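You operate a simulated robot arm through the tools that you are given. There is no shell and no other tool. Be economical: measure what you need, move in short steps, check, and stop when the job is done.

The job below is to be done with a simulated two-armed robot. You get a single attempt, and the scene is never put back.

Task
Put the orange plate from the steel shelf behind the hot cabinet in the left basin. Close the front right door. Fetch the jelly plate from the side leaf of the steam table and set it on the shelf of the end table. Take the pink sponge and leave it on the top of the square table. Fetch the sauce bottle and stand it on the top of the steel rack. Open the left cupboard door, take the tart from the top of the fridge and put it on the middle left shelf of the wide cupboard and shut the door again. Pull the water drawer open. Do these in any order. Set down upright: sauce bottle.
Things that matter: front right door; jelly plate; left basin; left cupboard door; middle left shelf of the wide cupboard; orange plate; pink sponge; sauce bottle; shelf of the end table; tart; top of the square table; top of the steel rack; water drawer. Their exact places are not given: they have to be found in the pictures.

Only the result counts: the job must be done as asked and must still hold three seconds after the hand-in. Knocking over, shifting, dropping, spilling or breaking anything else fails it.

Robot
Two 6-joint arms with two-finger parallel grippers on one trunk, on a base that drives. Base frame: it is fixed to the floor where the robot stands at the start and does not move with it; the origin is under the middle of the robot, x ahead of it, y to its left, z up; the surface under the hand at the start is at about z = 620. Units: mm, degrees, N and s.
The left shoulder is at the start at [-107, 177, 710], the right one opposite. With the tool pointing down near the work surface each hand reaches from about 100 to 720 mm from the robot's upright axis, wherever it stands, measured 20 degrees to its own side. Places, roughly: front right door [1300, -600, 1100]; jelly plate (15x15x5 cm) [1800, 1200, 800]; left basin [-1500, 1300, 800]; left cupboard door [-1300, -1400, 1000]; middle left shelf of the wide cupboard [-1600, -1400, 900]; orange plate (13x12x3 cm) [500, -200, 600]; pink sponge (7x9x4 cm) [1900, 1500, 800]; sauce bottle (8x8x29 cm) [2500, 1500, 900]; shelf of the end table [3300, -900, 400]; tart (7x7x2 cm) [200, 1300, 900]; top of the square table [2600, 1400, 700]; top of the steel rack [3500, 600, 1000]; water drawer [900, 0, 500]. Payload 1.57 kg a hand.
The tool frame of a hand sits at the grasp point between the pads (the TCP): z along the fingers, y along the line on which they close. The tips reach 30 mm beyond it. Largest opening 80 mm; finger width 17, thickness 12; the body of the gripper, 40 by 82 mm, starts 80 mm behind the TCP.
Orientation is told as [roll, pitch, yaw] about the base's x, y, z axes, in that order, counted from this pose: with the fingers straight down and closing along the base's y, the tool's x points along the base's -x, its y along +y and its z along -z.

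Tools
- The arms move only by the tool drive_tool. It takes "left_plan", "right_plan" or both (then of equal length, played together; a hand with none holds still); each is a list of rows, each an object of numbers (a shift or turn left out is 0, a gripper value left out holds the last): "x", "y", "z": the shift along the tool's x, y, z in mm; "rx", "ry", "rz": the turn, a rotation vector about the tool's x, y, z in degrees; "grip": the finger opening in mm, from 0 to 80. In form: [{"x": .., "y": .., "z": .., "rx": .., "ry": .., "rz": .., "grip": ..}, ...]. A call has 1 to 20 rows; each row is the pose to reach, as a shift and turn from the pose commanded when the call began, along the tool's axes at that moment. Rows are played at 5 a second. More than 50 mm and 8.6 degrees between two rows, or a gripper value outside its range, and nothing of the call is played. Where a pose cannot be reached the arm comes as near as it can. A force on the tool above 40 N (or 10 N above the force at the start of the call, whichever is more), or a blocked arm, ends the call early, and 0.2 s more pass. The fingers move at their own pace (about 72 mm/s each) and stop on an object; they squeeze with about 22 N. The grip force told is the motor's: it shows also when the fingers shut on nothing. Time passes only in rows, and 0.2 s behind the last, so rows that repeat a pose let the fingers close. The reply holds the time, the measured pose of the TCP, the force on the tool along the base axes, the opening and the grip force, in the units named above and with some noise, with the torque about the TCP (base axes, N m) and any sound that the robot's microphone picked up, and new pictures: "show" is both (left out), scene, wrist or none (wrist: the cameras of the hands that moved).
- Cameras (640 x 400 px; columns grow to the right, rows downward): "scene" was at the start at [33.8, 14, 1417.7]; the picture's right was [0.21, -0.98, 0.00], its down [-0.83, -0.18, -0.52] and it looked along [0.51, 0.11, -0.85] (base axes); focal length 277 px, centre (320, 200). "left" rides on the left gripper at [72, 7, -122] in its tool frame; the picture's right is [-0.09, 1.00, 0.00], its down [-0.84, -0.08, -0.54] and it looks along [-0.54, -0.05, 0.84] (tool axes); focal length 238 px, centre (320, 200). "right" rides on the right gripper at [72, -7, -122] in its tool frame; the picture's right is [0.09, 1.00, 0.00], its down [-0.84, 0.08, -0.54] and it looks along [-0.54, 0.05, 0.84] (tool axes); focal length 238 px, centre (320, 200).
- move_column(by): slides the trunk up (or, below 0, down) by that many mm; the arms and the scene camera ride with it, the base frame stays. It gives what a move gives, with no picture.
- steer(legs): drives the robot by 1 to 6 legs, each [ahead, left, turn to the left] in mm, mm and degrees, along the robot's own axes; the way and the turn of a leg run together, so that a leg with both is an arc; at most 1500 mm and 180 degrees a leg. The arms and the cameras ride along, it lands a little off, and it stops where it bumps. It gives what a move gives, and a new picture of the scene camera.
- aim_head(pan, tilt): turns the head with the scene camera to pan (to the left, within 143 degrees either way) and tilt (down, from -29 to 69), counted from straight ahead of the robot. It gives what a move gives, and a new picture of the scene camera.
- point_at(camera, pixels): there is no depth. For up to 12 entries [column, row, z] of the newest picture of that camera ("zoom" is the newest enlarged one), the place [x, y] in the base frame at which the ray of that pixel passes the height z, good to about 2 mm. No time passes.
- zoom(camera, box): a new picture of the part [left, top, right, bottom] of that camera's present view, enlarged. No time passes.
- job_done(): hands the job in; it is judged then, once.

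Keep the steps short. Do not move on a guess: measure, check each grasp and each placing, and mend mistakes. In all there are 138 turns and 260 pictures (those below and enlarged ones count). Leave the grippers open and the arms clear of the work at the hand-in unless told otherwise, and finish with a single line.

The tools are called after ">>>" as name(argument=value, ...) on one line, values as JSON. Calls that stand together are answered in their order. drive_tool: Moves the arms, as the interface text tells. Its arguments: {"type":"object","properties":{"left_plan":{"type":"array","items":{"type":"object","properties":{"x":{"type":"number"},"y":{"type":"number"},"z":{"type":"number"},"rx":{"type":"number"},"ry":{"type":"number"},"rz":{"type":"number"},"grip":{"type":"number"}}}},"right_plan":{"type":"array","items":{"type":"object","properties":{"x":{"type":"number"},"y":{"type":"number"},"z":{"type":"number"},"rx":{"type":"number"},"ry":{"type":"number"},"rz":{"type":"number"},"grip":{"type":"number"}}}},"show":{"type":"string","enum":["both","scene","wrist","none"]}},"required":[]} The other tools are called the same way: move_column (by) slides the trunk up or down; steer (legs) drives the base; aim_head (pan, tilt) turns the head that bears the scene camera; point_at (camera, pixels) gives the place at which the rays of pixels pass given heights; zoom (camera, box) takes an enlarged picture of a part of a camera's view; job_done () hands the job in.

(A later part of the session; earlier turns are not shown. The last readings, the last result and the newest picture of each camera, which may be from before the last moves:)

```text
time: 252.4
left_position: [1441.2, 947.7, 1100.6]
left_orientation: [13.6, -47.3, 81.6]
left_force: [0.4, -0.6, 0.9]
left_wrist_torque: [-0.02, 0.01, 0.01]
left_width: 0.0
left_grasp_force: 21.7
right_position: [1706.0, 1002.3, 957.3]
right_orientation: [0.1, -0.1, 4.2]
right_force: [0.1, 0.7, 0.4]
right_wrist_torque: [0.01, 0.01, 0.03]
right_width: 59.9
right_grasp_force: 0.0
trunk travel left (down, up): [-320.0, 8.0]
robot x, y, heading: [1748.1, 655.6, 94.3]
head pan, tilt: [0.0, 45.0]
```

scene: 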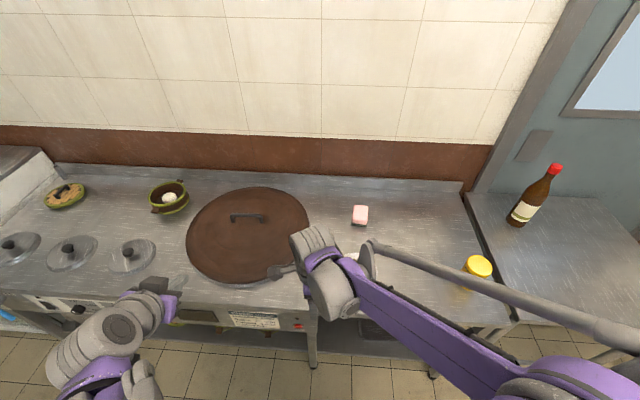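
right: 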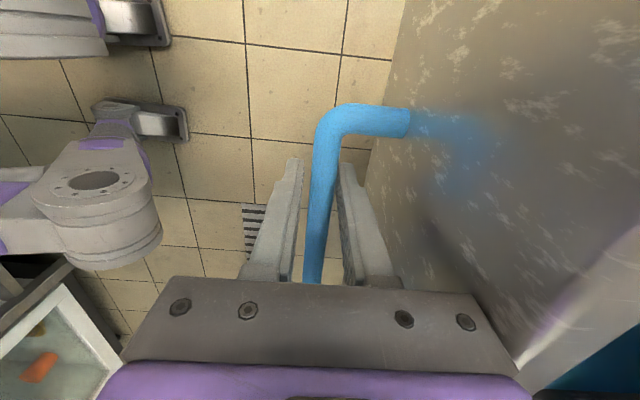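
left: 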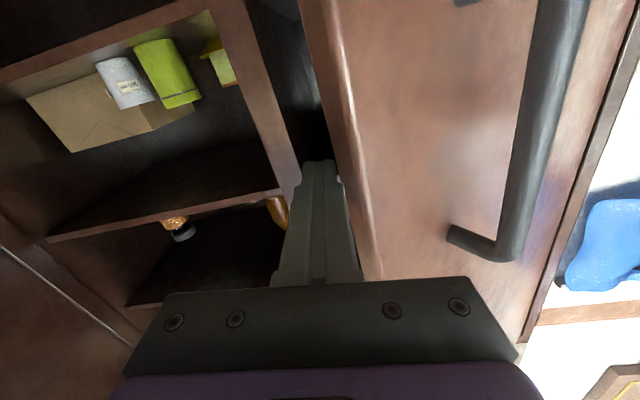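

Pick the sponge first with the left hand: move to station (≈1880,745) and square up the left hand.

>>> steer(legs=[[0, 0, -4.3], [85, -130, 0]])

>>> drive_tool(left_plan=[{"rx": 2, "rz": -4, "grip": 80}, {"y": -20, "rx": 4.3, "rz": -8.6}, {"y": -60, "rx": 4.3, "rz": -8.6}, {"y": -100, "rx": 4.3, "rz": -8.6}, {"y": -100, "rx": 4.3, "rz": -8.6}])

```text
time: 254.6
left_position: [1591.7, 1052.1, 1100.0]
left_orientation: [13.5, -47.1, 77.4]
left_force: [-0.3, 0.7, 0.0]
left_wrist_torque: [0.0, 0.01, 0.0]
left_width: 0.0
left_grasp_force: 21.0
right_position: [1859.8, 1087.0, 955.6]
right_orientation: [0.1, -0.1, -0.1]
right_force: [0.0, 0.1, 0.4]
right_wrist_torque: [-0.02, -0.02, 0.02]
right_width: 60.2
right_grasp_force: 0.1
trunk travel left (down, up): [-320.0, 8.0]
robot x, y, heading: [1874.2, 741.3, 89.5]
head pan, tilt: [0.0, 45.0]
```

scene: 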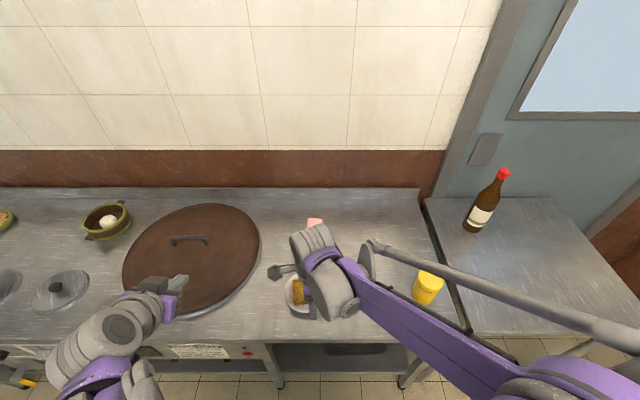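

```text
time: 255.8
left_position: [1689.3, 1045.7, 1086.6]
left_orientation: [0.0, -48.3, 90.1]
left_force: [0.2, 0.3, -0.2]
left_wrist_torque: [-0.02, -0.01, 0.02]
left_width: 79.9
left_grasp_force: 0.1
right_position: [1859.9, 1089.7, 956.4]
right_orientation: [0.1, -0.1, -0.1]
right_force: [-0.3, -0.6, -0.2]
right_wrist_torque: [0.0, 0.01, -0.02]
right_width: 59.9
right_grasp_force: 0.1
trunk travel left (down, up): [-320.0, 8.0]
robot x, y, heading: [1873.2, 740.2, 89.9]
head pan, tilt: [0.0, 45.0]
```

scene: 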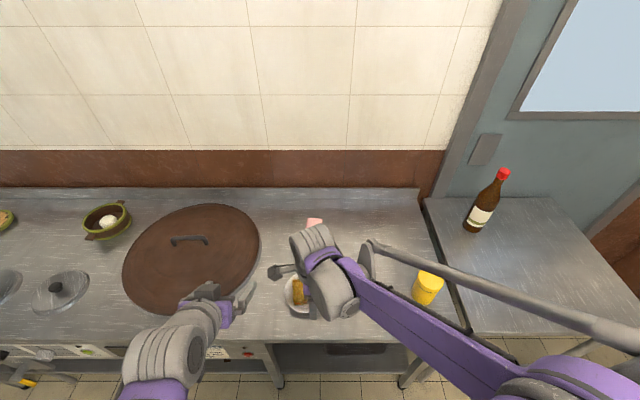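
left: 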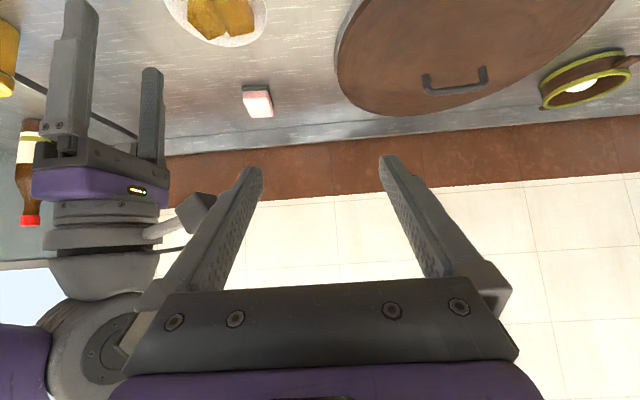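

Measure the sponge with the left camera.

>>> zoom(camera="left", box=[200, 60, 320, 135])

>>> point_at(camera="left", pixels=[[243, 91, 850], [270, 91, 850], [246, 116, 850], [273, 116, 850], [243, 91, 830], [273, 116, 830], [243, 86, 810], [257, 103, 850], [257, 103, 840]])

>>> point_at(camera="scene", pixels=[[315, 222, 850], [307, 219, 850], [323, 219, 850], [315, 222, 830]])

```text
5.33 times, centred on (260, 98) of left
```

zoom: 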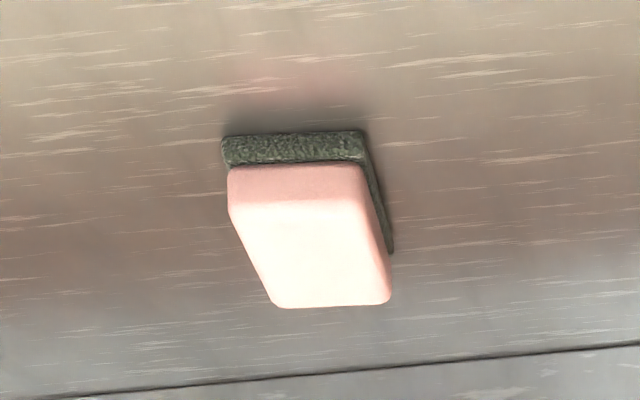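

```text
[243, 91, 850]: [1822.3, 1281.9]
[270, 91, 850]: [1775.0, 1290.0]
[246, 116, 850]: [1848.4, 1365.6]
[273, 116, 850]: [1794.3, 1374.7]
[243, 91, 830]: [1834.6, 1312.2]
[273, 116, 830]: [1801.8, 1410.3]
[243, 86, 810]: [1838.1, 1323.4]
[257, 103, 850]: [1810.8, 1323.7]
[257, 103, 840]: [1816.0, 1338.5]
```

```text
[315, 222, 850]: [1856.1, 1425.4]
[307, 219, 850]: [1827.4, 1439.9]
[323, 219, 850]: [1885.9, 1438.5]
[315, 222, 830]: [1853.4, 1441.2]
```

Triangulating: table surface ≈ z 740, sponge top ≈ 780, centre ≈ (1845,1450). Move the right hand aside, shift base right/forward, then bring the left hand above the sponge.

>>> drive_tool(right_plan=[{"x": -35, "y": -30}, {"x": -70, "y": -60}, {"x": -105, "y": -90}, {"x": -130, "y": -120}, {"x": -130, "y": -140}], show="none")

>>> steer(legs=[[40, -100, 0]])

>>> drive_tool(left_plan=[{"x": -2, "y": -7, "z": 42}, {"x": -4, "y": -14, "z": 84}, {"x": -6, "y": -21, "z": 126}, {"x": -8, "y": -28, "z": 168}, {"x": -10, "y": -35, "z": 210}, {"x": -12, "y": -42, "z": 252}, {"x": -14, "y": -49, "z": 294}, {"x": -16, "y": -56, "z": 336}, {"x": -18, "y": -56, "z": 370}, {"x": -18, "y": -56, "z": 370}], show="both")

```text
time: 257.0
left_position: [1689.8, 1044.8, 1086.1]
left_orientation: [-0.1, -48.1, 90.1]
left_force: [0.8, -0.5, 0.3]
left_wrist_torque: [-0.02, -0.01, 0.05]
left_width: 80.1
left_grasp_force: 0.1
right_position: [1988.8, 947.9, 959.2]
right_orientation: [0.1, -0.1, -0.1]
right_force: [0.7, -0.4, -0.3]
right_wrist_torque: [-0.01, 0.0, -0.01]
right_width: 60.0
right_grasp_force: 0.0
trunk travel left (down, up): [-320.0, 8.0]
robot x, y, heading: [1876.1, 742.3, 90.1]
head pan, tilt: [0.0, 45.0]
```

```text
time: 258.6
left_position: [1787.8, 1082.4, 1085.9]
left_orientation: [-0.2, -48.2, 90.2]
left_force: [0.6, 0.5, 0.2]
left_wrist_torque: [-0.01, -0.02, 0.01]
left_width: 79.8
left_grasp_force: 0.1
right_position: [2085.6, 986.3, 958.3]
right_orientation: [0.1, 0.0, 0.0]
right_force: [-0.8, -0.1, -0.4]
right_wrist_torque: [-0.03, -0.02, 0.01]
right_width: 59.9
right_grasp_force: 0.0
trunk travel left (down, up): [-320.0, 8.0]
robot x, y, heading: [1970.7, 778.0, 90.1]
head pan, tilt: [0.0, 45.0]
```

scene: 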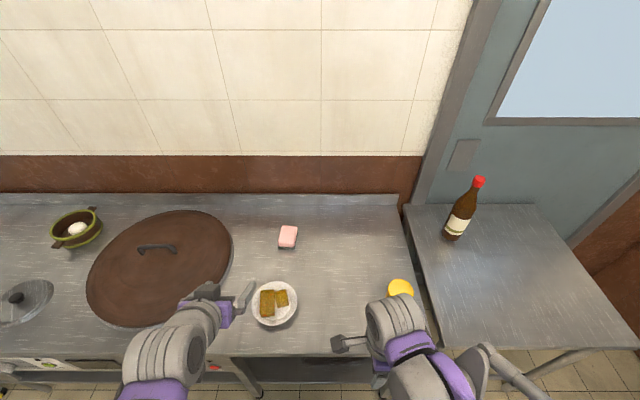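

```text
time: 260.8
left_position: [1840.6, 1370.5, 854.4]
left_orientation: [0.0, -48.2, 90.1]
left_force: [0.3, 1.2, 0.5]
left_wrist_torque: [-0.02, -0.01, 0.03]
left_width: 80.0
left_grasp_force: 0.1
right_position: [2087.4, 985.8, 957.5]
right_orientation: [0.2, -0.1, 0.0]
right_force: [-0.3, 0.0, 0.6]
right_wrist_torque: [-0.01, 0.02, -0.04]
right_width: 60.3
right_grasp_force: 0.1
trunk travel left (down, up): [-320.0, 8.0]
robot x, y, heading: [1974.1, 781.4, 90.3]
head pan, tilt: [0.0, 45.0]
```

scene: 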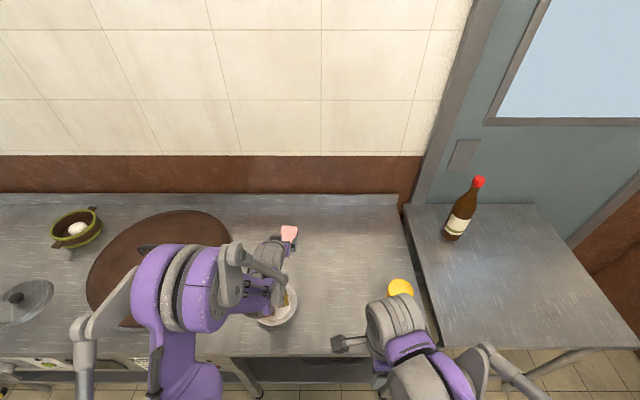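
left: 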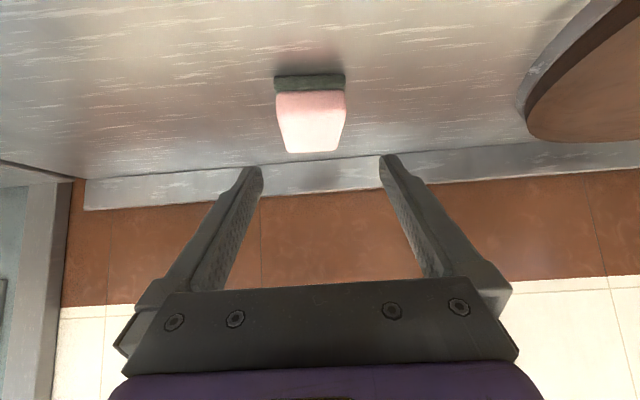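

Measure the sponge and plate from this good viewpoint.

>>> point_at(camera="scene", pixels=[[281, 226, 780], [298, 227, 780], [278, 245, 780], [296, 245, 780], [288, 235, 780], [288, 235, 800], [275, 304, 770], [252, 304, 780], [298, 304, 780], [275, 282, 780], [275, 325, 780]])

>>> point_at(camera="left", pixels=[[276, 94, 780], [345, 93, 780], [288, 151, 780], [338, 150, 780], [312, 118, 780], [312, 118, 800], [312, 118, 760]])

```text
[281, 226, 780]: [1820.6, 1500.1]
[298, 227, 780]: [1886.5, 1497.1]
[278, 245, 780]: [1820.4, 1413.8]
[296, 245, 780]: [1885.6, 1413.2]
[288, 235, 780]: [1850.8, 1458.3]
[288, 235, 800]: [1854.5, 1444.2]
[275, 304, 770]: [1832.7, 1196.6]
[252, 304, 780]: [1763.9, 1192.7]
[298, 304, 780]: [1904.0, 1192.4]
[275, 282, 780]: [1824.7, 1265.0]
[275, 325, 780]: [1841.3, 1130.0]
```

```text
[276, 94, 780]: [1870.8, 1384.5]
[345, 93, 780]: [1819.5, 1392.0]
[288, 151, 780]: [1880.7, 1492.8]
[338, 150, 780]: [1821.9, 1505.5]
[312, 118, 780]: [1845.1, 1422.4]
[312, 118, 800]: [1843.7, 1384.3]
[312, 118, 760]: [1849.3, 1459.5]
```

Sponge centre (1851,1455), top ≈ 775. Descend to it.

>>> drive_tool(left_plan=[{"x": 6, "y": -5, "z": 30}, {"x": 10, "y": -10.5, "z": 60}, {"x": 14, "y": -10.5, "z": 85}, {"x": 16, "y": -10.5, "z": 100}, {"x": 17, "y": -10.5, "z": 108}, {"x": 17.6, "y": -10.5, "z": 112}], show="wrist")

```text
time: 262.2
left_position: [1853.4, 1443.2, 767.3]
left_orientation: [0.0, -48.3, 90.2]
left_force: [0.7, -4.0, 8.8]
left_wrist_torque: [0.04, 0.37, 0.2]
left_width: 79.9
left_grasp_force: 0.0
right_position: [2086.5, 985.3, 957.9]
right_orientation: [0.2, -0.1, -0.1]
right_force: [-1.2, 0.0, -0.3]
right_wrist_torque: [0.01, 0.01, 0.0]
right_width: 60.1
right_grasp_force: 0.0
trunk travel left (down, up): [-320.0, 8.0]
robot x, y, heading: [1973.1, 777.2, 90.3]
head pan, tilt: [0.0, 45.0]
```

left: 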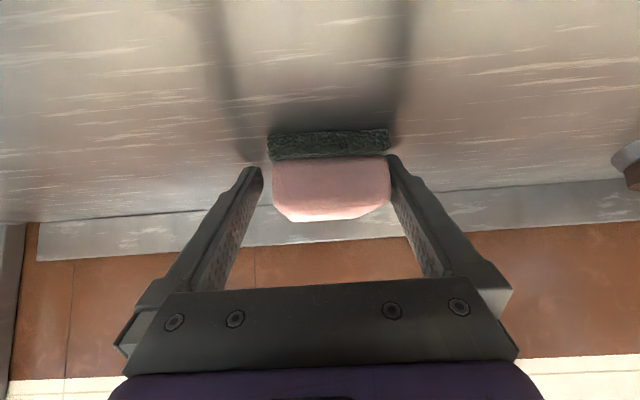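

Light table contact; the sponge is between the fingers. Raise 1.5 mm, close and lift.

>>> drive_tool(left_plan=[{"x": -1, "z": -1}, {"x": -1, "z": -1, "grip": 50}, {"x": -1, "z": -1, "grip": 35}, {"x": -1, "z": -1, "grip": 35}, {"x": -20, "z": -18}, {"x": -45, "z": -40}, {"x": -70, "z": -62}, {"x": -95, "z": -85}, {"x": -95, "z": -85}], show="wrist")

```text
time: 264.2
left_position: [1851.7, 1445.3, 893.4]
left_orientation: [-0.2, -48.2, 90.2]
left_force: [0.9, 0.0, -0.2]
left_wrist_torque: [-0.02, -0.01, 0.0]
left_width: 63.7
left_grasp_force: 22.0
right_position: [2086.2, 988.0, 957.0]
right_orientation: [0.1, -0.1, -0.1]
right_force: [-0.3, 0.5, 1.5]
right_wrist_torque: [-0.01, 0.01, -0.01]
right_width: 60.1
right_grasp_force: 0.1
trunk travel left (down, up): [-320.0, 8.0]
robot x, y, heading: [1971.8, 776.7, 89.9]
head pan, tilt: [0.0, 45.0]
```

left: 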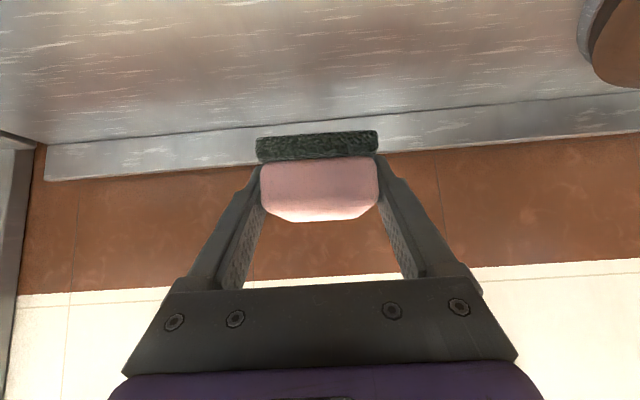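

Sponge held. Retract the left hand, shift base left 230, and bring the right hand (tilted forward) in front of the jelly plate.

>>> drive_tool(left_plan=[{"x": 20, "z": -38}, {"x": 40, "z": -76}, {"x": 60, "z": -114}, {"x": 80, "z": -152}, {"x": 100, "z": -190}, {"x": 121, "z": -227}], show="none")

>>> steer(legs=[[0, 230, 0]])

>>> drive_tool(right_plan=[{"x": 5, "y": 5, "z": 10, "rx": -8}, {"x": 10, "y": 10, "z": 20, "rx": -16}, {"x": 15, "y": 15, "z": 30, "rx": -24}, {"x": 20, "y": 20, "z": 45, "rx": -32}, {"x": 24, "y": 25, "z": 60, "rx": -40}, {"x": 24, "y": 30, "z": 75, "rx": -48}, {"x": 24, "y": 40, "z": 90, "rx": -55}, {"x": 24, "y": 40, "z": 90, "rx": -55}])

```text
time: 265.6
left_position: [1852.2, 1192.0, 951.7]
left_orientation: [0.0, -48.2, 90.2]
left_force: [0.7, -0.3, 0.0]
left_wrist_torque: [0.01, 0.0, 0.0]
left_width: 63.5
left_grasp_force: 22.5
right_position: [2087.3, 985.8, 959.4]
right_orientation: [0.1, -0.1, 0.0]
right_force: [0.8, 0.7, 0.5]
right_wrist_torque: [0.02, -0.01, 0.0]
right_width: 60.0
right_grasp_force: 0.1
trunk travel left (down, up): [-320.0, 8.0]
robot x, y, heading: [1974.2, 778.8, 90.2]
head pan, tilt: [0.0, 45.0]
```

```text
time: 268.2
left_position: [1622.7, 1191.1, 950.7]
left_orientation: [-0.1, -48.2, 90.5]
left_force: [-0.2, 0.1, -0.5]
left_wrist_torque: [-0.01, 0.01, 0.0]
left_width: 63.5
left_grasp_force: 21.9
right_position: [1858.1, 985.2, 958.3]
right_orientation: [0.0, 0.0, 0.3]
right_force: [1.2, -0.3, -0.2]
right_wrist_torque: [0.02, -0.01, 0.01]
right_width: 60.1
right_grasp_force: 0.1
trunk travel left (down, up): [-320.0, 8.0]
robot x, y, heading: [1747.7, 774.5, 90.5]
head pan, tilt: [0.0, 45.0]
```

scene: 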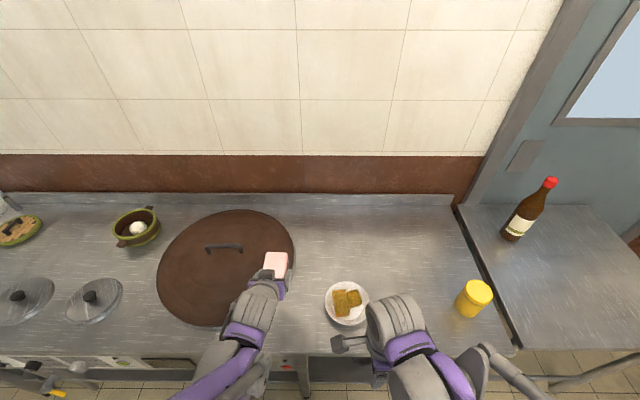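

```text
time: 269.7
left_position: [1623.1, 1189.9, 951.8]
left_orientation: [-0.2, -48.1, 90.5]
left_force: [1.0, 0.3, -0.3]
left_wrist_torque: [0.01, 0.01, 0.0]
left_width: 63.3
left_grasp_force: 22.0
right_position: [1799.0, 1061.4, 934.4]
right_orientation: [49.4, -0.2, 0.4]
right_force: [0.7, -0.8, 0.3]
right_wrist_torque: [-0.01, 0.03, 0.02]
right_width: 60.0
right_grasp_force: 0.0
right hand out of reach, approached as far as the arm can: row 6, 7
trunk travel left (down, up): [-320.0, 8.0]
robot x, y, heading: [1746.9, 776.1, 90.3]
head pan, tilt: [0.0, 45.0]
stopped in row 7 (right hand): the arm was blocked; the commanded pose is now the measured one
```

scene: 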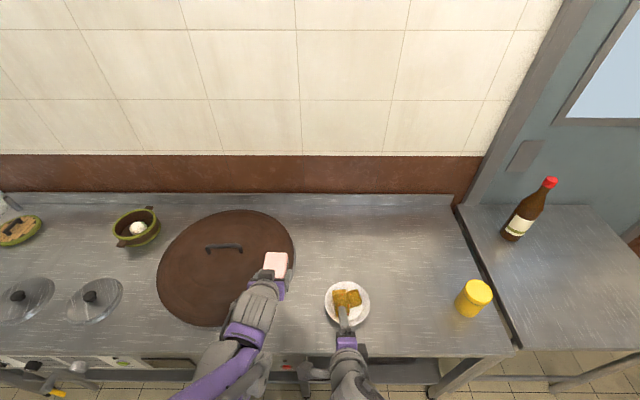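
right: 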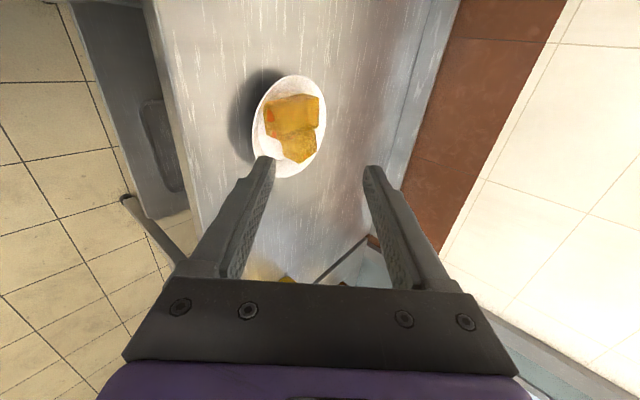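

Zoom to see the plate's shape, then back the base 200 mm for better arm room.

>>> zoom(camera="right", box=[220, 60, 380, 190])

>>> point_at(camera="scene", pixels=[[325, 303, 770], [369, 303, 770], [347, 281, 770], [347, 326, 770], [347, 281, 750], [347, 326, 750]])

>>> point_at(camera="right", pixels=[[252, 128, 770], [326, 125, 770], [295, 75, 770], [285, 178, 770], [252, 128, 750], [295, 75, 750]])

>>> steer(legs=[[-210, 0, 0]])

```text
3.08 times, centred on (300, 125) of right
```

zoom: 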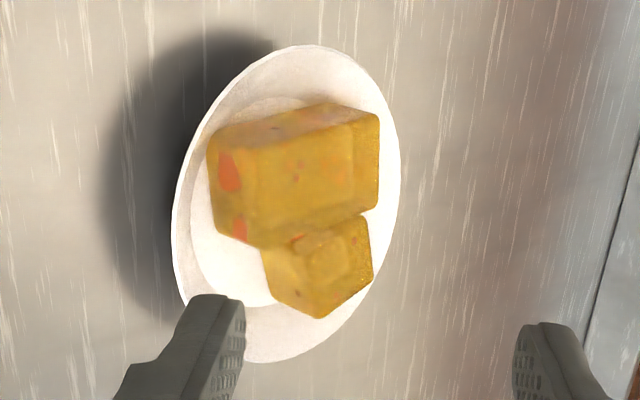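

```text
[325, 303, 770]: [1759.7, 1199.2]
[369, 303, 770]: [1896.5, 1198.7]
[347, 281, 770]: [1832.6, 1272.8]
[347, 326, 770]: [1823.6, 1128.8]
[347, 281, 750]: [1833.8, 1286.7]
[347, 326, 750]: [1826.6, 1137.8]
```

```text
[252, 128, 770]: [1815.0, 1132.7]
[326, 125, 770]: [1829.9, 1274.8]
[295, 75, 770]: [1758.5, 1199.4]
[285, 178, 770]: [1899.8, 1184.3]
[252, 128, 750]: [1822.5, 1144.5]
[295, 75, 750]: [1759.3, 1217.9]
```

```text
time: 271.3
left_position: [1622.7, 985.2, 950.2]
left_orientation: [-0.1, -48.1, 90.7]
left_force: [0.4, -0.7, -1.0]
left_wrist_torque: [-0.02, -0.02, 0.03]
left_width: 63.3
left_grasp_force: 22.1
right_position: [1798.2, 856.0, 935.4]
right_orientation: [49.6, 0.0, 0.5]
right_force: [-0.8, -0.2, -1.1]
right_wrist_torque: [-0.01, 0.02, 0.02]
right_width: 59.9
right_grasp_force: 0.0
trunk travel left (down, up): [-320.0, 8.0]
robot x, y, heading: [1750.9, 571.7, 90.4]
head pan, tilt: [0.0, 45.0]
```

scene: 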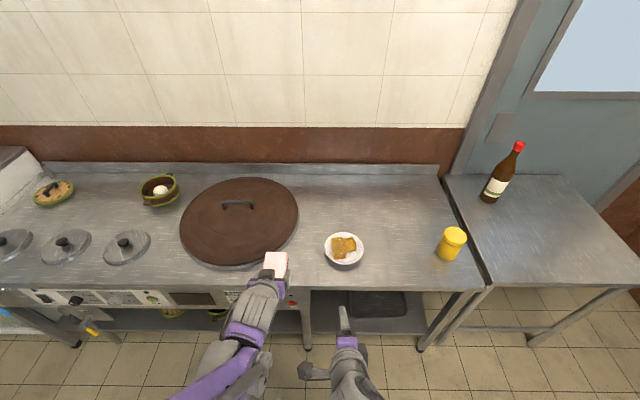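

Both cameras agree: plate centre (1829,1201), rim z≈770, near rim y≈1130. Go to a pre-grasp 50 mm before the near rim, tilt 45°, opening 24.

>>> drive_tool(right_plan=[{"x": -5, "y": 9, "z": 40, "grip": 24}, {"x": -10, "y": 18, "z": 80}, {"x": -16, "y": 27, "z": 120}, {"x": -22, "y": 36, "z": 160}, {"x": -27, "y": 45, "z": 200}, {"x": -31, "y": 52, "z": 230, "rx": 2}, {"x": -31, "y": 57, "z": 252, "rx": 4.6}, {"x": -31, "y": 57, "z": 252, "rx": 4.6}], show="wrist")

>>> zoom(camera="right", box=[200, 60, 440, 210])

```text
time: 273.1
left_position: [1623.1, 984.4, 951.4]
left_orientation: [-0.1, -48.2, 90.7]
left_force: [-0.1, 0.1, -0.1]
left_wrist_torque: [-0.02, 0.0, 0.02]
left_width: 63.1
left_grasp_force: 22.3
right_position: [1829.9, 1082.1, 814.2]
right_orientation: [44.8, -0.1, 0.4]
right_force: [0.1, 0.3, 0.0]
right_wrist_torque: [0.01, 0.0, -0.01]
right_width: 23.8
right_grasp_force: 0.0
right hand out of reach, approached as far as the arm can: row 2, 3, 4, 5, 6
trunk travel left (down, up): [-320.0, 8.0]
robot x, y, heading: [1747.8, 571.3, 90.6]
head pan, tilt: [0.0, 45.0]
```

right: 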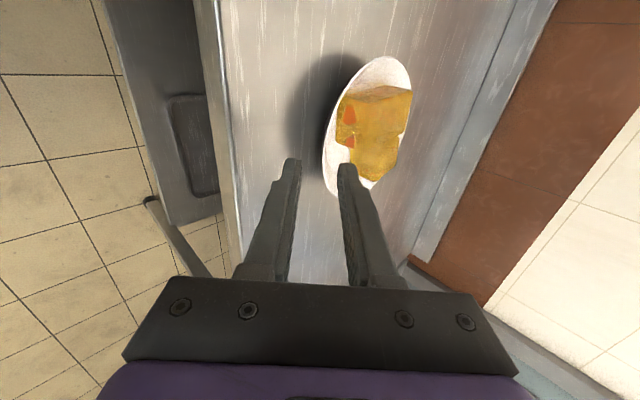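

```text
2.67 times, centred on (320, 135) of right
```

zoom: 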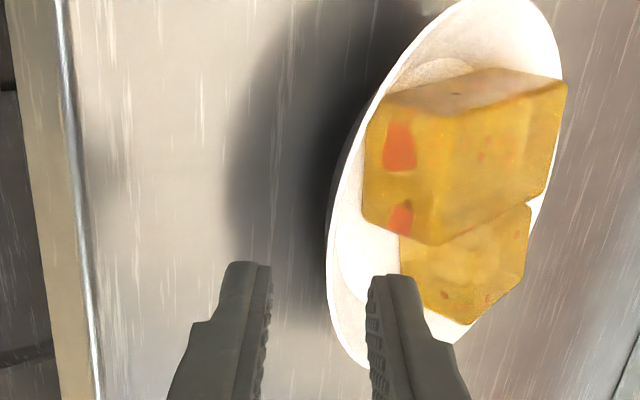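

Axis nearly passes through the rim. Advance 46 mm (y −2) and look.

>>> drive_tool(right_plan=[{"y": -1, "z": 15}, {"y": -2, "z": 28}, {"y": -2, "z": 38}, {"y": -2, "z": 43}, {"y": -2, "z": 47}], show="wrist")

>>> zoom(camera="right", box=[200, 60, 440, 210])

```text
time: 274.3
left_position: [1622.8, 985.0, 952.1]
left_orientation: [-0.1, -48.2, 90.8]
left_force: [-0.9, -0.7, -0.4]
left_wrist_torque: [-0.02, -0.01, 0.01]
left_width: 63.2
left_grasp_force: 22.3
right_position: [1828.1, 1115.8, 779.9]
right_orientation: [44.9, -0.1, 0.5]
right_force: [0.8, 0.0, -0.3]
right_wrist_torque: [-0.04, -0.02, 0.01]
right_width: 24.2
right_grasp_force: 0.1
trunk travel left (down, up): [-320.0, 8.0]
robot x, y, heading: [1750.2, 567.3, 90.7]
head pan, tilt: [0.0, 45.0]
```

right: 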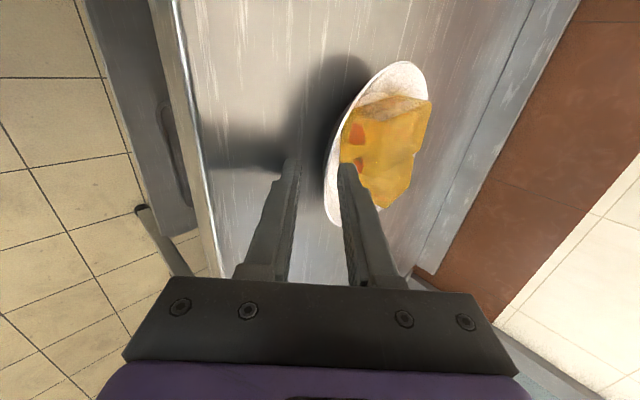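

```text
2.67 times, centred on (320, 135) of right
```

zoom: 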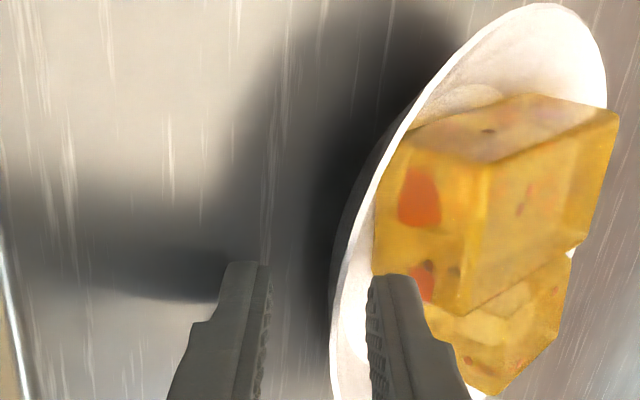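

Straddling the rim with ~13 mm overlap and no contact. Close.

>>> drive_tool(right_plan=[{"y": 1, "z": 2, "grip": 14}, {"y": 1, "z": 2, "grip": 0}, {"y": 1, "z": 2, "grip": 0}, {"y": 1, "z": 2, "grip": 0}], show="none")

>>> zoom(camera="right", box=[200, 60, 440, 210])

```text
time: 275.3
left_position: [1622.9, 983.9, 951.1]
left_orientation: [-0.1, -48.2, 90.7]
left_force: [-1.0, 0.2, 0.2]
left_wrist_torque: [-0.02, 0.04, -0.01]
left_width: 63.2
left_grasp_force: 22.4
right_position: [1826.8, 1117.0, 778.9]
right_orientation: [44.9, -0.2, 0.5]
right_force: [0.1, 3.5, 6.8]
right_wrist_torque: [0.47, 0.21, -0.08]
right_width: 5.5
right_grasp_force: 22.3
trunk travel left (down, up): [-320.0, 8.0]
robot x, y, heading: [1751.5, 571.9, 90.5]
head pan, tilt: [0.0, 45.0]
```

```text
2.67 times, centred on (320, 135) of right
```

zoom: 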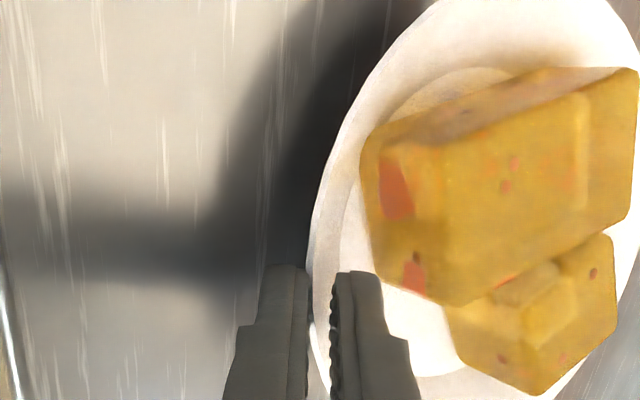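

Gripped (5.5 mm). Lift gently 40 mm and check the level.

>>> drive_tool(right_plan=[{"y": 3, "z": -3}, {"y": 8, "z": -8}, {"y": 14, "z": -14}, {"y": 21, "z": -21}, {"y": 28, "z": -28}, {"y": 28, "z": -28}], show="both")

>>> zoom(camera="scene", box=[280, 200, 440, 300])

```text
time: 276.7
left_position: [1623.1, 984.9, 950.5]
left_orientation: [0.0, -48.3, 90.7]
left_force: [0.0, 0.4, -0.5]
left_wrist_torque: [-0.01, 0.0, 0.01]
left_width: 63.2
left_grasp_force: 22.6
right_position: [1826.4, 1117.2, 818.9]
right_orientation: [44.8, -0.1, 0.6]
right_force: [0.0, 0.6, -2.1]
right_wrist_torque: [-0.2, -0.04, 0.0]
right_width: 3.6
right_grasp_force: 21.8
trunk travel left (down, up): [-320.0, 8.0]
robot x, y, heading: [1748.9, 570.2, 90.8]
head pan, tilt: [0.0, 45.0]
```

scene: 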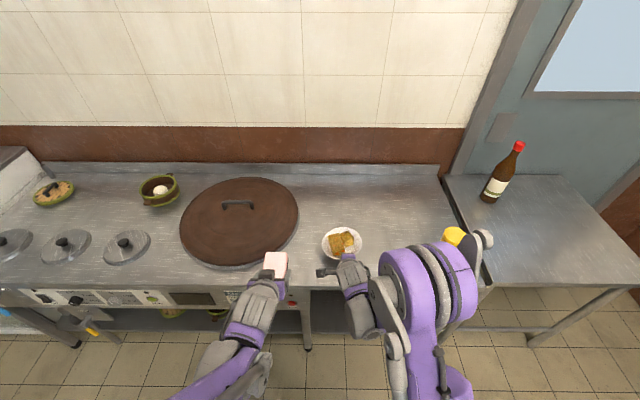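
right: 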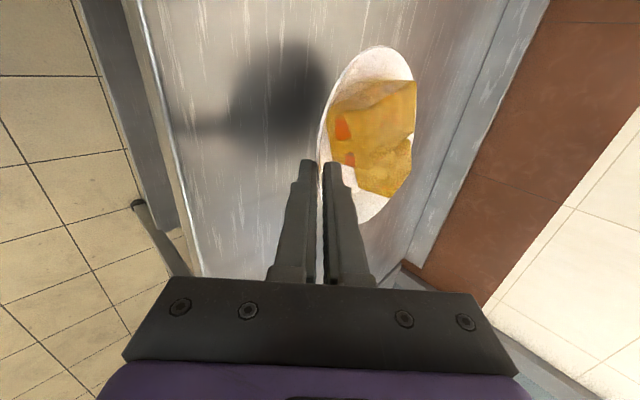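

```text
4.00 times, centred on (360, 250) of scene
```

zoom: 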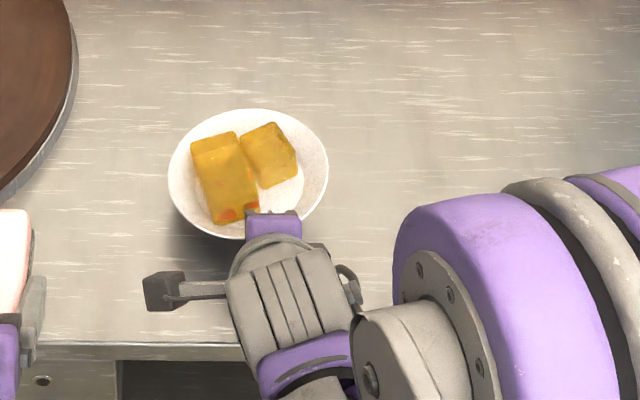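

Plate held, about level. Raise it 60 mm, back off, and drive along to the square table to set down the sponge.

>>> drive_tool(right_plan=[{"y": 10, "z": -10}, {"y": 22, "z": -22}, {"y": 34, "z": -34}, {"y": 42, "z": -42}], show="none")

>>> steer(legs=[[-210, 0, -0.8], [0, -780, 0], [230, 0, 0]])

```text
time: 277.7
left_position: [1624.3, 983.2, 951.9]
left_orientation: [-0.2, -48.2, 90.7]
left_force: [1.2, 1.4, 0.1]
left_wrist_torque: [0.01, 0.01, -0.03]
left_width: 63.1
left_grasp_force: 22.0
right_position: [1826.2, 1117.5, 879.1]
right_orientation: [44.9, -0.1, 0.5]
right_force: [-0.8, 0.8, -2.3]
right_wrist_torque: [-0.19, -0.01, -0.02]
right_width: 3.4
right_grasp_force: 22.0
trunk travel left (down, up): [-320.0, 8.0]
robot x, y, heading: [1748.6, 569.6, 90.3]
head pan, tilt: [0.0, 45.0]
```

```text
time: 287.6
left_position: [2420.2, 1001.0, 951.5]
left_orientation: [-0.1, -48.2, 89.8]
left_force: [0.3, -0.4, -0.3]
left_wrist_torque: [0.03, -0.02, -0.03]
left_width: 63.2
left_grasp_force: 22.0
right_position: [2626.5, 1130.3, 879.0]
right_orientation: [44.8, -0.1, -0.3]
right_force: [0.5, 0.8, -1.8]
right_wrist_torque: [-0.23, -0.05, 0.0]
right_width: 3.7
right_grasp_force: 21.9
trunk travel left (down, up): [-320.0, 8.0]
robot x, y, heading: [2539.7, 586.2, 89.8]
head pan, tilt: [0.0, 45.0]
```

scene: 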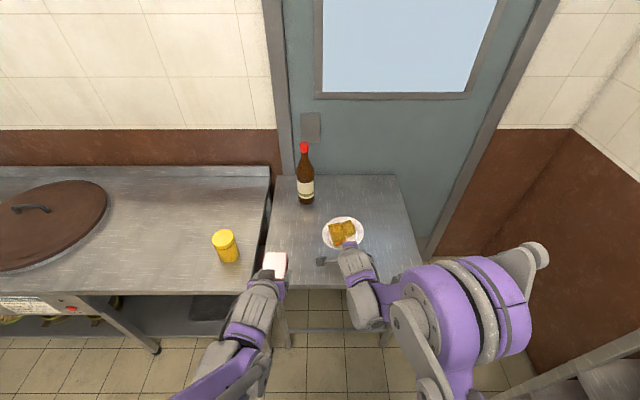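

>>> point_at(camera="scene", pixels=[[263, 287, 740], [420, 283, 740], [275, 176, 740], [396, 175, 740], [306, 203, 740], [306, 203, 700], [298, 250, 740], [263, 287, 700], [305, 143, 1030], [290, 347, 0]])

```text
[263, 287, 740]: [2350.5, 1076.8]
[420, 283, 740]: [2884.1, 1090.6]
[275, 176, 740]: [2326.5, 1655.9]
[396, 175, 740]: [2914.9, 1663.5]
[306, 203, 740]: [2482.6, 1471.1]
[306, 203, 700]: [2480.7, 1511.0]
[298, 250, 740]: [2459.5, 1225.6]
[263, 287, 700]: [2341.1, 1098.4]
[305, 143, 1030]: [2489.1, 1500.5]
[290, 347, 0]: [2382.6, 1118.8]
```

Square table top ≈ z 705; set the sponge at about (2440,1230). Move the left hand above that point.

>>> drive_tool(left_plan=[{"x": -4, "y": -5, "z": 42}, {"x": -8, "y": -10, "z": 84}, {"x": -12, "y": -15, "z": 126}, {"x": -16, "y": -20, "z": 168}, {"x": -20, "y": -20, "z": 210}, {"x": -23, "y": -20, "z": 245}, {"x": -25, "y": -20, "z": 270}, {"x": -10, "y": -20, "z": 283}, {"x": 5, "y": -20, "z": 296}, {"x": 5, "y": -20, "z": 296}], show="wrist")

```text
time: 289.6
left_position: [2440.8, 1218.1, 766.2]
left_orientation: [0.0, -49.1, 89.7]
left_force: [0.3, -11.6, 19.7]
left_wrist_torque: [-0.28, 0.17, 0.13]
left_width: 63.2
left_grasp_force: 22.1
right_position: [2626.4, 1130.3, 879.5]
right_orientation: [44.9, -0.1, -0.3]
right_force: [-0.7, 0.9, -2.6]
right_wrist_torque: [-0.22, -0.01, -0.02]
right_width: 3.6
right_grasp_force: 21.9
trunk travel left (down, up): [-320.0, 8.0]
robot x, y, heading: [2540.0, 582.5, 90.0]
head pan, tilt: [0.0, 45.0]
stopped in row 9 (left hand): the force on the tool passed its limit at 56 N (the readings are from after the stop); the commanded pose is now the measured one
```

left: 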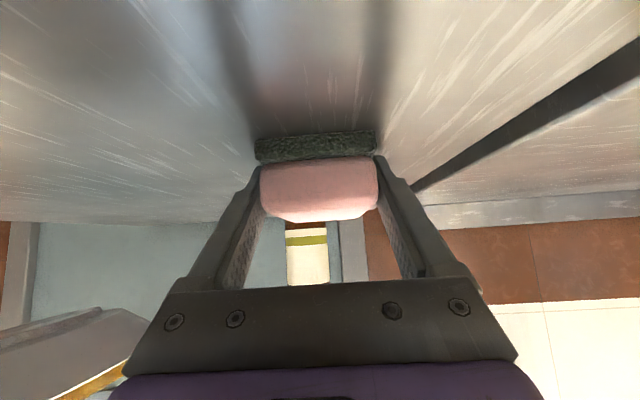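

Contact: the sponge is on the square table (z≈740). Release and withdraw.

>>> drive_tool(left_plan=[{"x": -1, "z": -1}, {"x": -1, "z": -1, "grip": 80}, {"x": -1, "z": -1, "grip": 80}, {"z": -30}, {"x": -10, "z": -70}, {"x": -30, "z": -110}, {"x": -50, "z": -150}, {"x": -60, "z": -190}], show="both")

```text
time: 291.4
left_position: [2440.0, 1116.2, 933.2]
left_orientation: [-0.1, -48.8, 89.9]
left_force: [-0.2, 0.4, -0.9]
left_wrist_torque: [0.0, 0.01, -0.03]
left_width: 80.1
left_grasp_force: 0.1
right_position: [2628.2, 1130.7, 878.2]
right_orientation: [44.9, -0.1, -0.4]
right_force: [-0.3, 0.4, -2.2]
right_wrist_torque: [-0.18, -0.03, -0.03]
right_width: 3.6
right_grasp_force: 21.6
trunk travel left (down, up): [-320.0, 8.0]
robot x, y, heading: [2542.0, 583.1, 89.8]
head pan, tilt: [0.0, 45.0]
```

scene: 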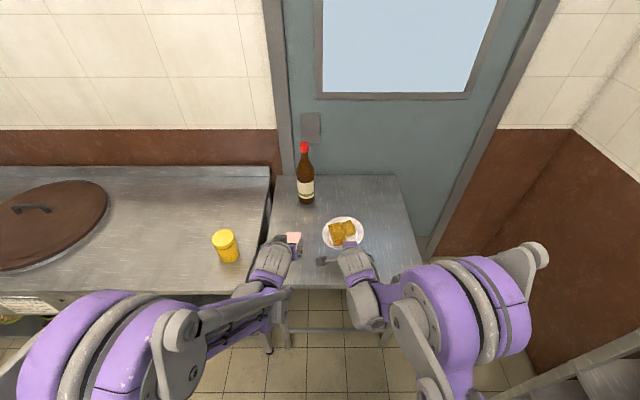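
left: 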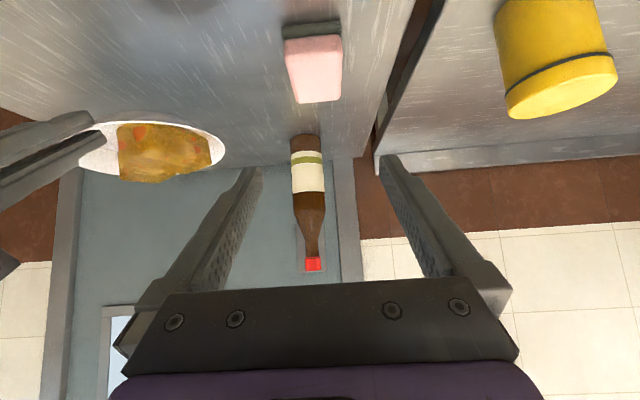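

Sponge is on the square table. Next the sauce bottle (neck grip, left hand): drive in line with it and level the hand.

>>> steer(legs=[[150, -120, 0]])

>>> drive_tool(left_plan=[{"x": -15, "y": 10, "z": 10, "ry": -4}, {"x": -30, "y": 22, "z": 22, "ry": -8}, {"x": -45, "y": 34, "z": 34, "ry": -12}, {"x": -62, "y": 46, "z": 48, "ry": -16}, {"x": -80, "y": 58, "z": 62, "ry": -20}, {"x": -100, "y": 70, "z": 76, "ry": -24}, {"x": -121, "y": 75, "z": 89, "ry": -28}, {"x": -121, "y": 75, "z": 89, "ry": -28}], show="both")

```text
time: 293.1
left_position: [2559.0, 1266.8, 933.5]
left_orientation: [-0.1, -48.8, 89.9]
left_force: [0.0, -0.1, -0.1]
left_wrist_torque: [0.02, 0.0, -0.03]
left_width: 80.1
left_grasp_force: 0.0
right_position: [2745.3, 1280.4, 878.2]
right_orientation: [44.7, -0.1, -0.2]
right_force: [0.0, 0.4, -2.3]
right_wrist_torque: [-0.23, -0.01, -0.01]
right_width: 3.5
right_grasp_force: 22.2
trunk travel left (down, up): [-320.0, 8.0]
robot x, y, heading: [2664.1, 734.6, 89.9]
head pan, tilt: [0.0, 45.0]
```

scene: 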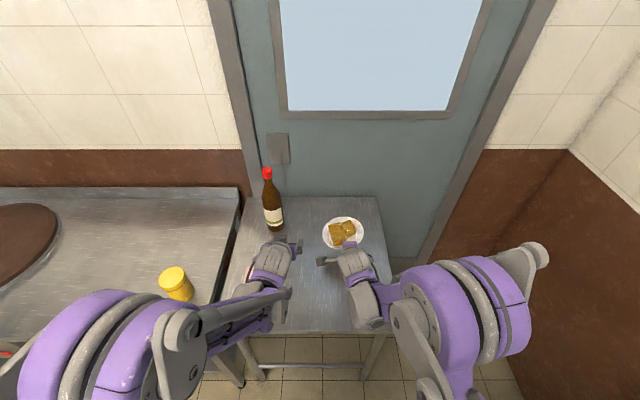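

```text
time: 294.9
left_position: [2483.9, 1413.7, 967.7]
left_orientation: [-0.2, -76.8, 90.1]
left_force: [0.8, -0.2, 1.2]
left_wrist_torque: [-0.04, 0.03, -0.01]
left_width: 80.1
left_grasp_force: 0.0
right_position: [2746.5, 1280.7, 877.9]
right_orientation: [44.7, -0.1, -0.2]
right_force: [0.3, -0.5, -3.1]
right_wrist_torque: [-0.21, -0.04, 0.0]
right_width: 3.5
right_grasp_force: 21.5
trunk travel left (down, up): [-320.0, 8.0]
robot x, y, heading: [2661.1, 733.5, 90.0]
head pan, tilt: [0.0, 45.0]
```

scene: 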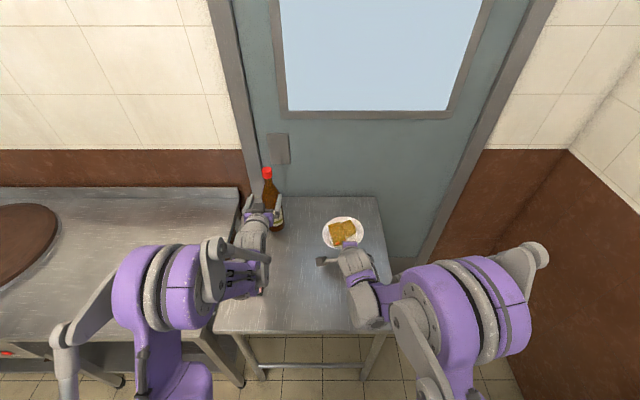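
left: 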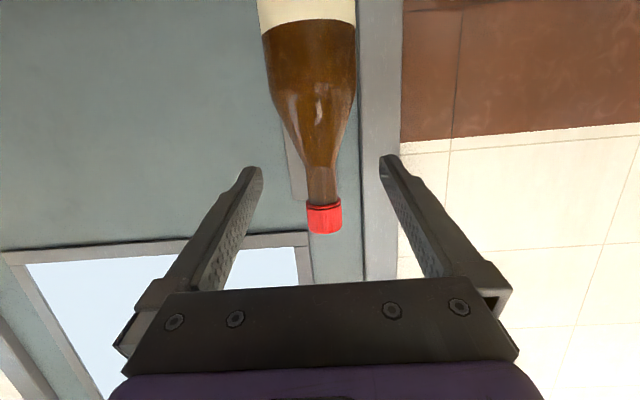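

>>> point_at(camera="left", pixels=[[323, 205, 1000], [323, 205, 980], [323, 205, 990], [322, 170, 980], [322, 170, 960], [313, 25, 860], [313, 25, 880], [323, 232, 1030]])

>>> point_at(camera="scene", pixels=[[267, 170, 1030], [267, 170, 1010], [268, 180, 990], [268, 180, 1000], [276, 230, 740]])

```text
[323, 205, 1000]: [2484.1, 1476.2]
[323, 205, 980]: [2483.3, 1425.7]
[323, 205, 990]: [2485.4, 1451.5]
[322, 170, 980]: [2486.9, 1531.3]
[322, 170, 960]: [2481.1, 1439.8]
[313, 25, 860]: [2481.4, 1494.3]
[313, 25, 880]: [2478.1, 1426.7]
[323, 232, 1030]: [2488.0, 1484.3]
```

```text
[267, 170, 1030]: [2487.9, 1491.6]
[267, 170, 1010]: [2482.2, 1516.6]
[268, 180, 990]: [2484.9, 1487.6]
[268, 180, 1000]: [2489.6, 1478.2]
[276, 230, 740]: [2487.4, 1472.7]
```

Neck zone z≈975–1003 on the axis (2486,1500). Rise to z 987, advance around the neck and close.

>>> drive_tool(left_plan=[{"x": -19, "y": -1, "z": -4}, {"x": -25, "y": -2, "z": 20}, {"x": -30, "y": -2, "z": 45}, {"x": -34, "y": -2, "z": 62}, {"x": -35.8, "y": -2, "z": 70}, {"x": -35.8, "y": -2, "z": 70, "grip": 45}, {"x": -35.8, "y": -2, "z": 70, "grip": 15}, {"x": -35.8, "y": -2, "z": 70, "grip": 15}], show="wrist")

```text
time: 296.7
left_position: [2487.7, 1491.6, 983.4]
left_orientation: [-0.1, -76.8, 90.1]
left_force: [-1.9, 0.8, 1.8]
left_wrist_torque: [0.15, 0.35, 0.05]
left_width: 31.2
left_grasp_force: 22.0
right_position: [2745.8, 1281.7, 878.6]
right_orientation: [44.7, -0.1, -0.3]
right_force: [0.5, -0.1, -1.3]
right_wrist_torque: [-0.18, -0.04, 0.01]
right_width: 3.6
right_grasp_force: 22.3
trunk travel left (down, up): [-320.0, 8.0]
robot x, y, heading: [2660.6, 736.7, 90.1]
head pan, tilt: [0.0, 45.0]
```

left: 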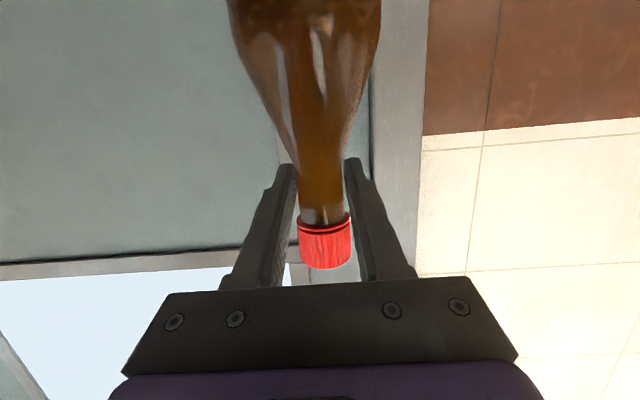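

Neck held at 31 mm. Lift 60 mm.

>>> drive_tool(left_plan=[{"x": -6, "z": -1.5}, {"x": -18, "z": -4}, {"x": -35, "z": -8}, {"x": -58, "z": -14}, {"x": -68, "z": -16}], show="both")

```text
time: 297.9
left_position: [2487.3, 1492.6, 1054.0]
left_orientation: [-0.4, -76.7, 90.2]
left_force: [-1.6, 0.6, -8.1]
left_wrist_torque: [-0.09, 0.34, 0.05]
left_width: 30.9
left_grasp_force: 22.3
right_position: [2746.2, 1281.4, 878.5]
right_orientation: [44.7, -0.1, -0.2]
right_force: [0.2, 0.5, -2.7]
right_wrist_torque: [-0.18, -0.05, 0.04]
right_width: 3.7
right_grasp_force: 21.8
trunk travel left (down, up): [-320.0, 8.0]
robot x, y, heading: [2658.4, 740.2, 89.9]
head pan, tilt: [0.0, 45.0]
```

scene: 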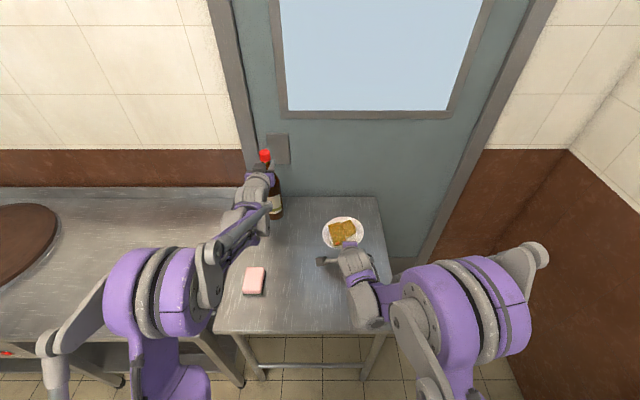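
left: 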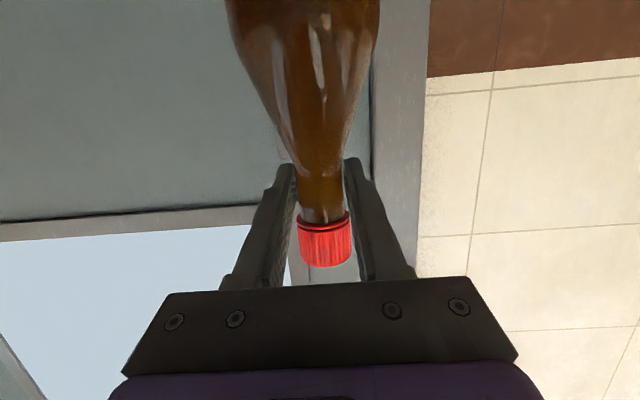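

Bottle held (8 N). Raise a little more, back the base away, then tuck both hands in.

>>> drive_tool(left_plan=[{"x": -15, "z": -3}, {"x": -35, "z": -8}, {"x": -49, "z": -11}], show="none")

>>> steer(legs=[[-400, 0, 0]])

>>> drive_tool(left_plan=[{"x": -10, "z": -28}, {"x": -20, "z": -56}, {"x": -30, "z": -85}, {"x": -40, "z": -113}, {"x": -50, "z": -141}, {"x": -60, "z": -169}, {"x": -70, "z": -197}, {"x": -81, "z": -225}], right_plan=[{"y": -12, "z": -12}, {"y": -24, "z": -24}, {"y": -36, "z": -36}, {"y": -48, "z": -48}, {"y": -60, "z": -60}, {"y": -72, "z": -72}, {"y": -84, "z": -84}, {"y": -92, "z": -92}], show="scene")

```text
time: 298.7
left_position: [2485.8, 1492.2, 1104.0]
left_orientation: [-0.3, -76.7, 90.1]
left_force: [0.6, 1.5, -7.1]
left_wrist_torque: [-0.03, -0.02, 0.04]
left_width: 30.9
left_grasp_force: 22.0
right_position: [2745.2, 1283.1, 877.5]
right_orientation: [44.8, -0.2, -0.2]
right_force: [-0.7, -0.2, -4.2]
right_wrist_torque: [-0.17, -0.03, 0.01]
right_width: 3.8
right_grasp_force: 22.2
trunk travel left (down, up): [-320.0, 8.0]
robot x, y, heading: [2660.1, 734.7, 89.9]
head pan, tilt: [0.0, 45.0]
```

```text
time: 301.1
left_position: [2482.0, 1094.0, 1102.7]
left_orientation: [-0.3, -76.7, 90.4]
left_force: [-0.6, 0.3, -7.4]
left_wrist_torque: [-0.02, -0.02, -0.02]
left_width: 30.3
left_grasp_force: 21.9
right_position: [2742.7, 885.2, 877.3]
right_orientation: [44.8, 0.0, 0.1]
right_force: [0.7, -0.4, -2.2]
right_wrist_torque: [-0.22, -0.01, -0.01]
right_width: 3.6
right_grasp_force: 21.8
trunk travel left (down, up): [-320.0, 8.0]
robot x, y, heading: [2661.7, 337.1, 90.0]
head pan, tilt: [0.0, 45.0]
```

scene: 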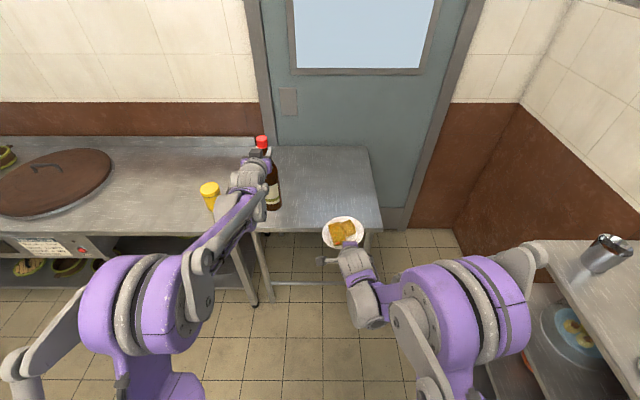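

```text
time: 302.9
left_position: [2482.2, 891.6, 1234.7]
left_orientation: [-0.4, -76.7, 90.5]
left_force: [-0.2, 0.1, -7.5]
left_wrist_torque: [-0.07, 0.02, 0.03]
left_width: 30.4
left_grasp_force: 22.1
right_position: [2743.4, 754.1, 878.6]
right_orientation: [44.7, -0.1, 0.1]
right_force: [-0.4, 0.1, -1.8]
right_wrist_torque: [-0.2, -0.05, 0.03]
right_width: 3.3
right_grasp_force: 21.6
trunk travel left (down, up): [-320.0, 8.0]
robot x, y, heading: [2661.9, 337.5, 90.1]
head pan, tilt: [0.0, 45.0]
```

scene: 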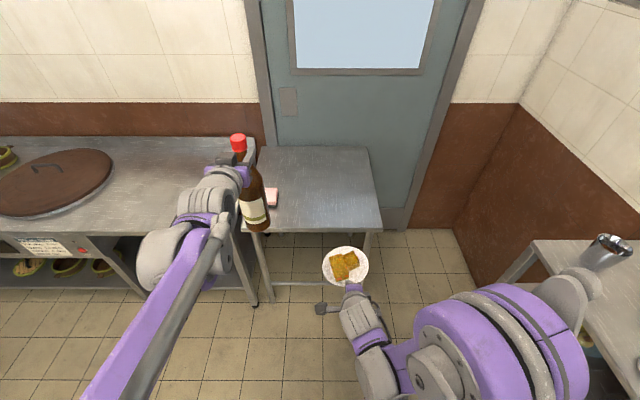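

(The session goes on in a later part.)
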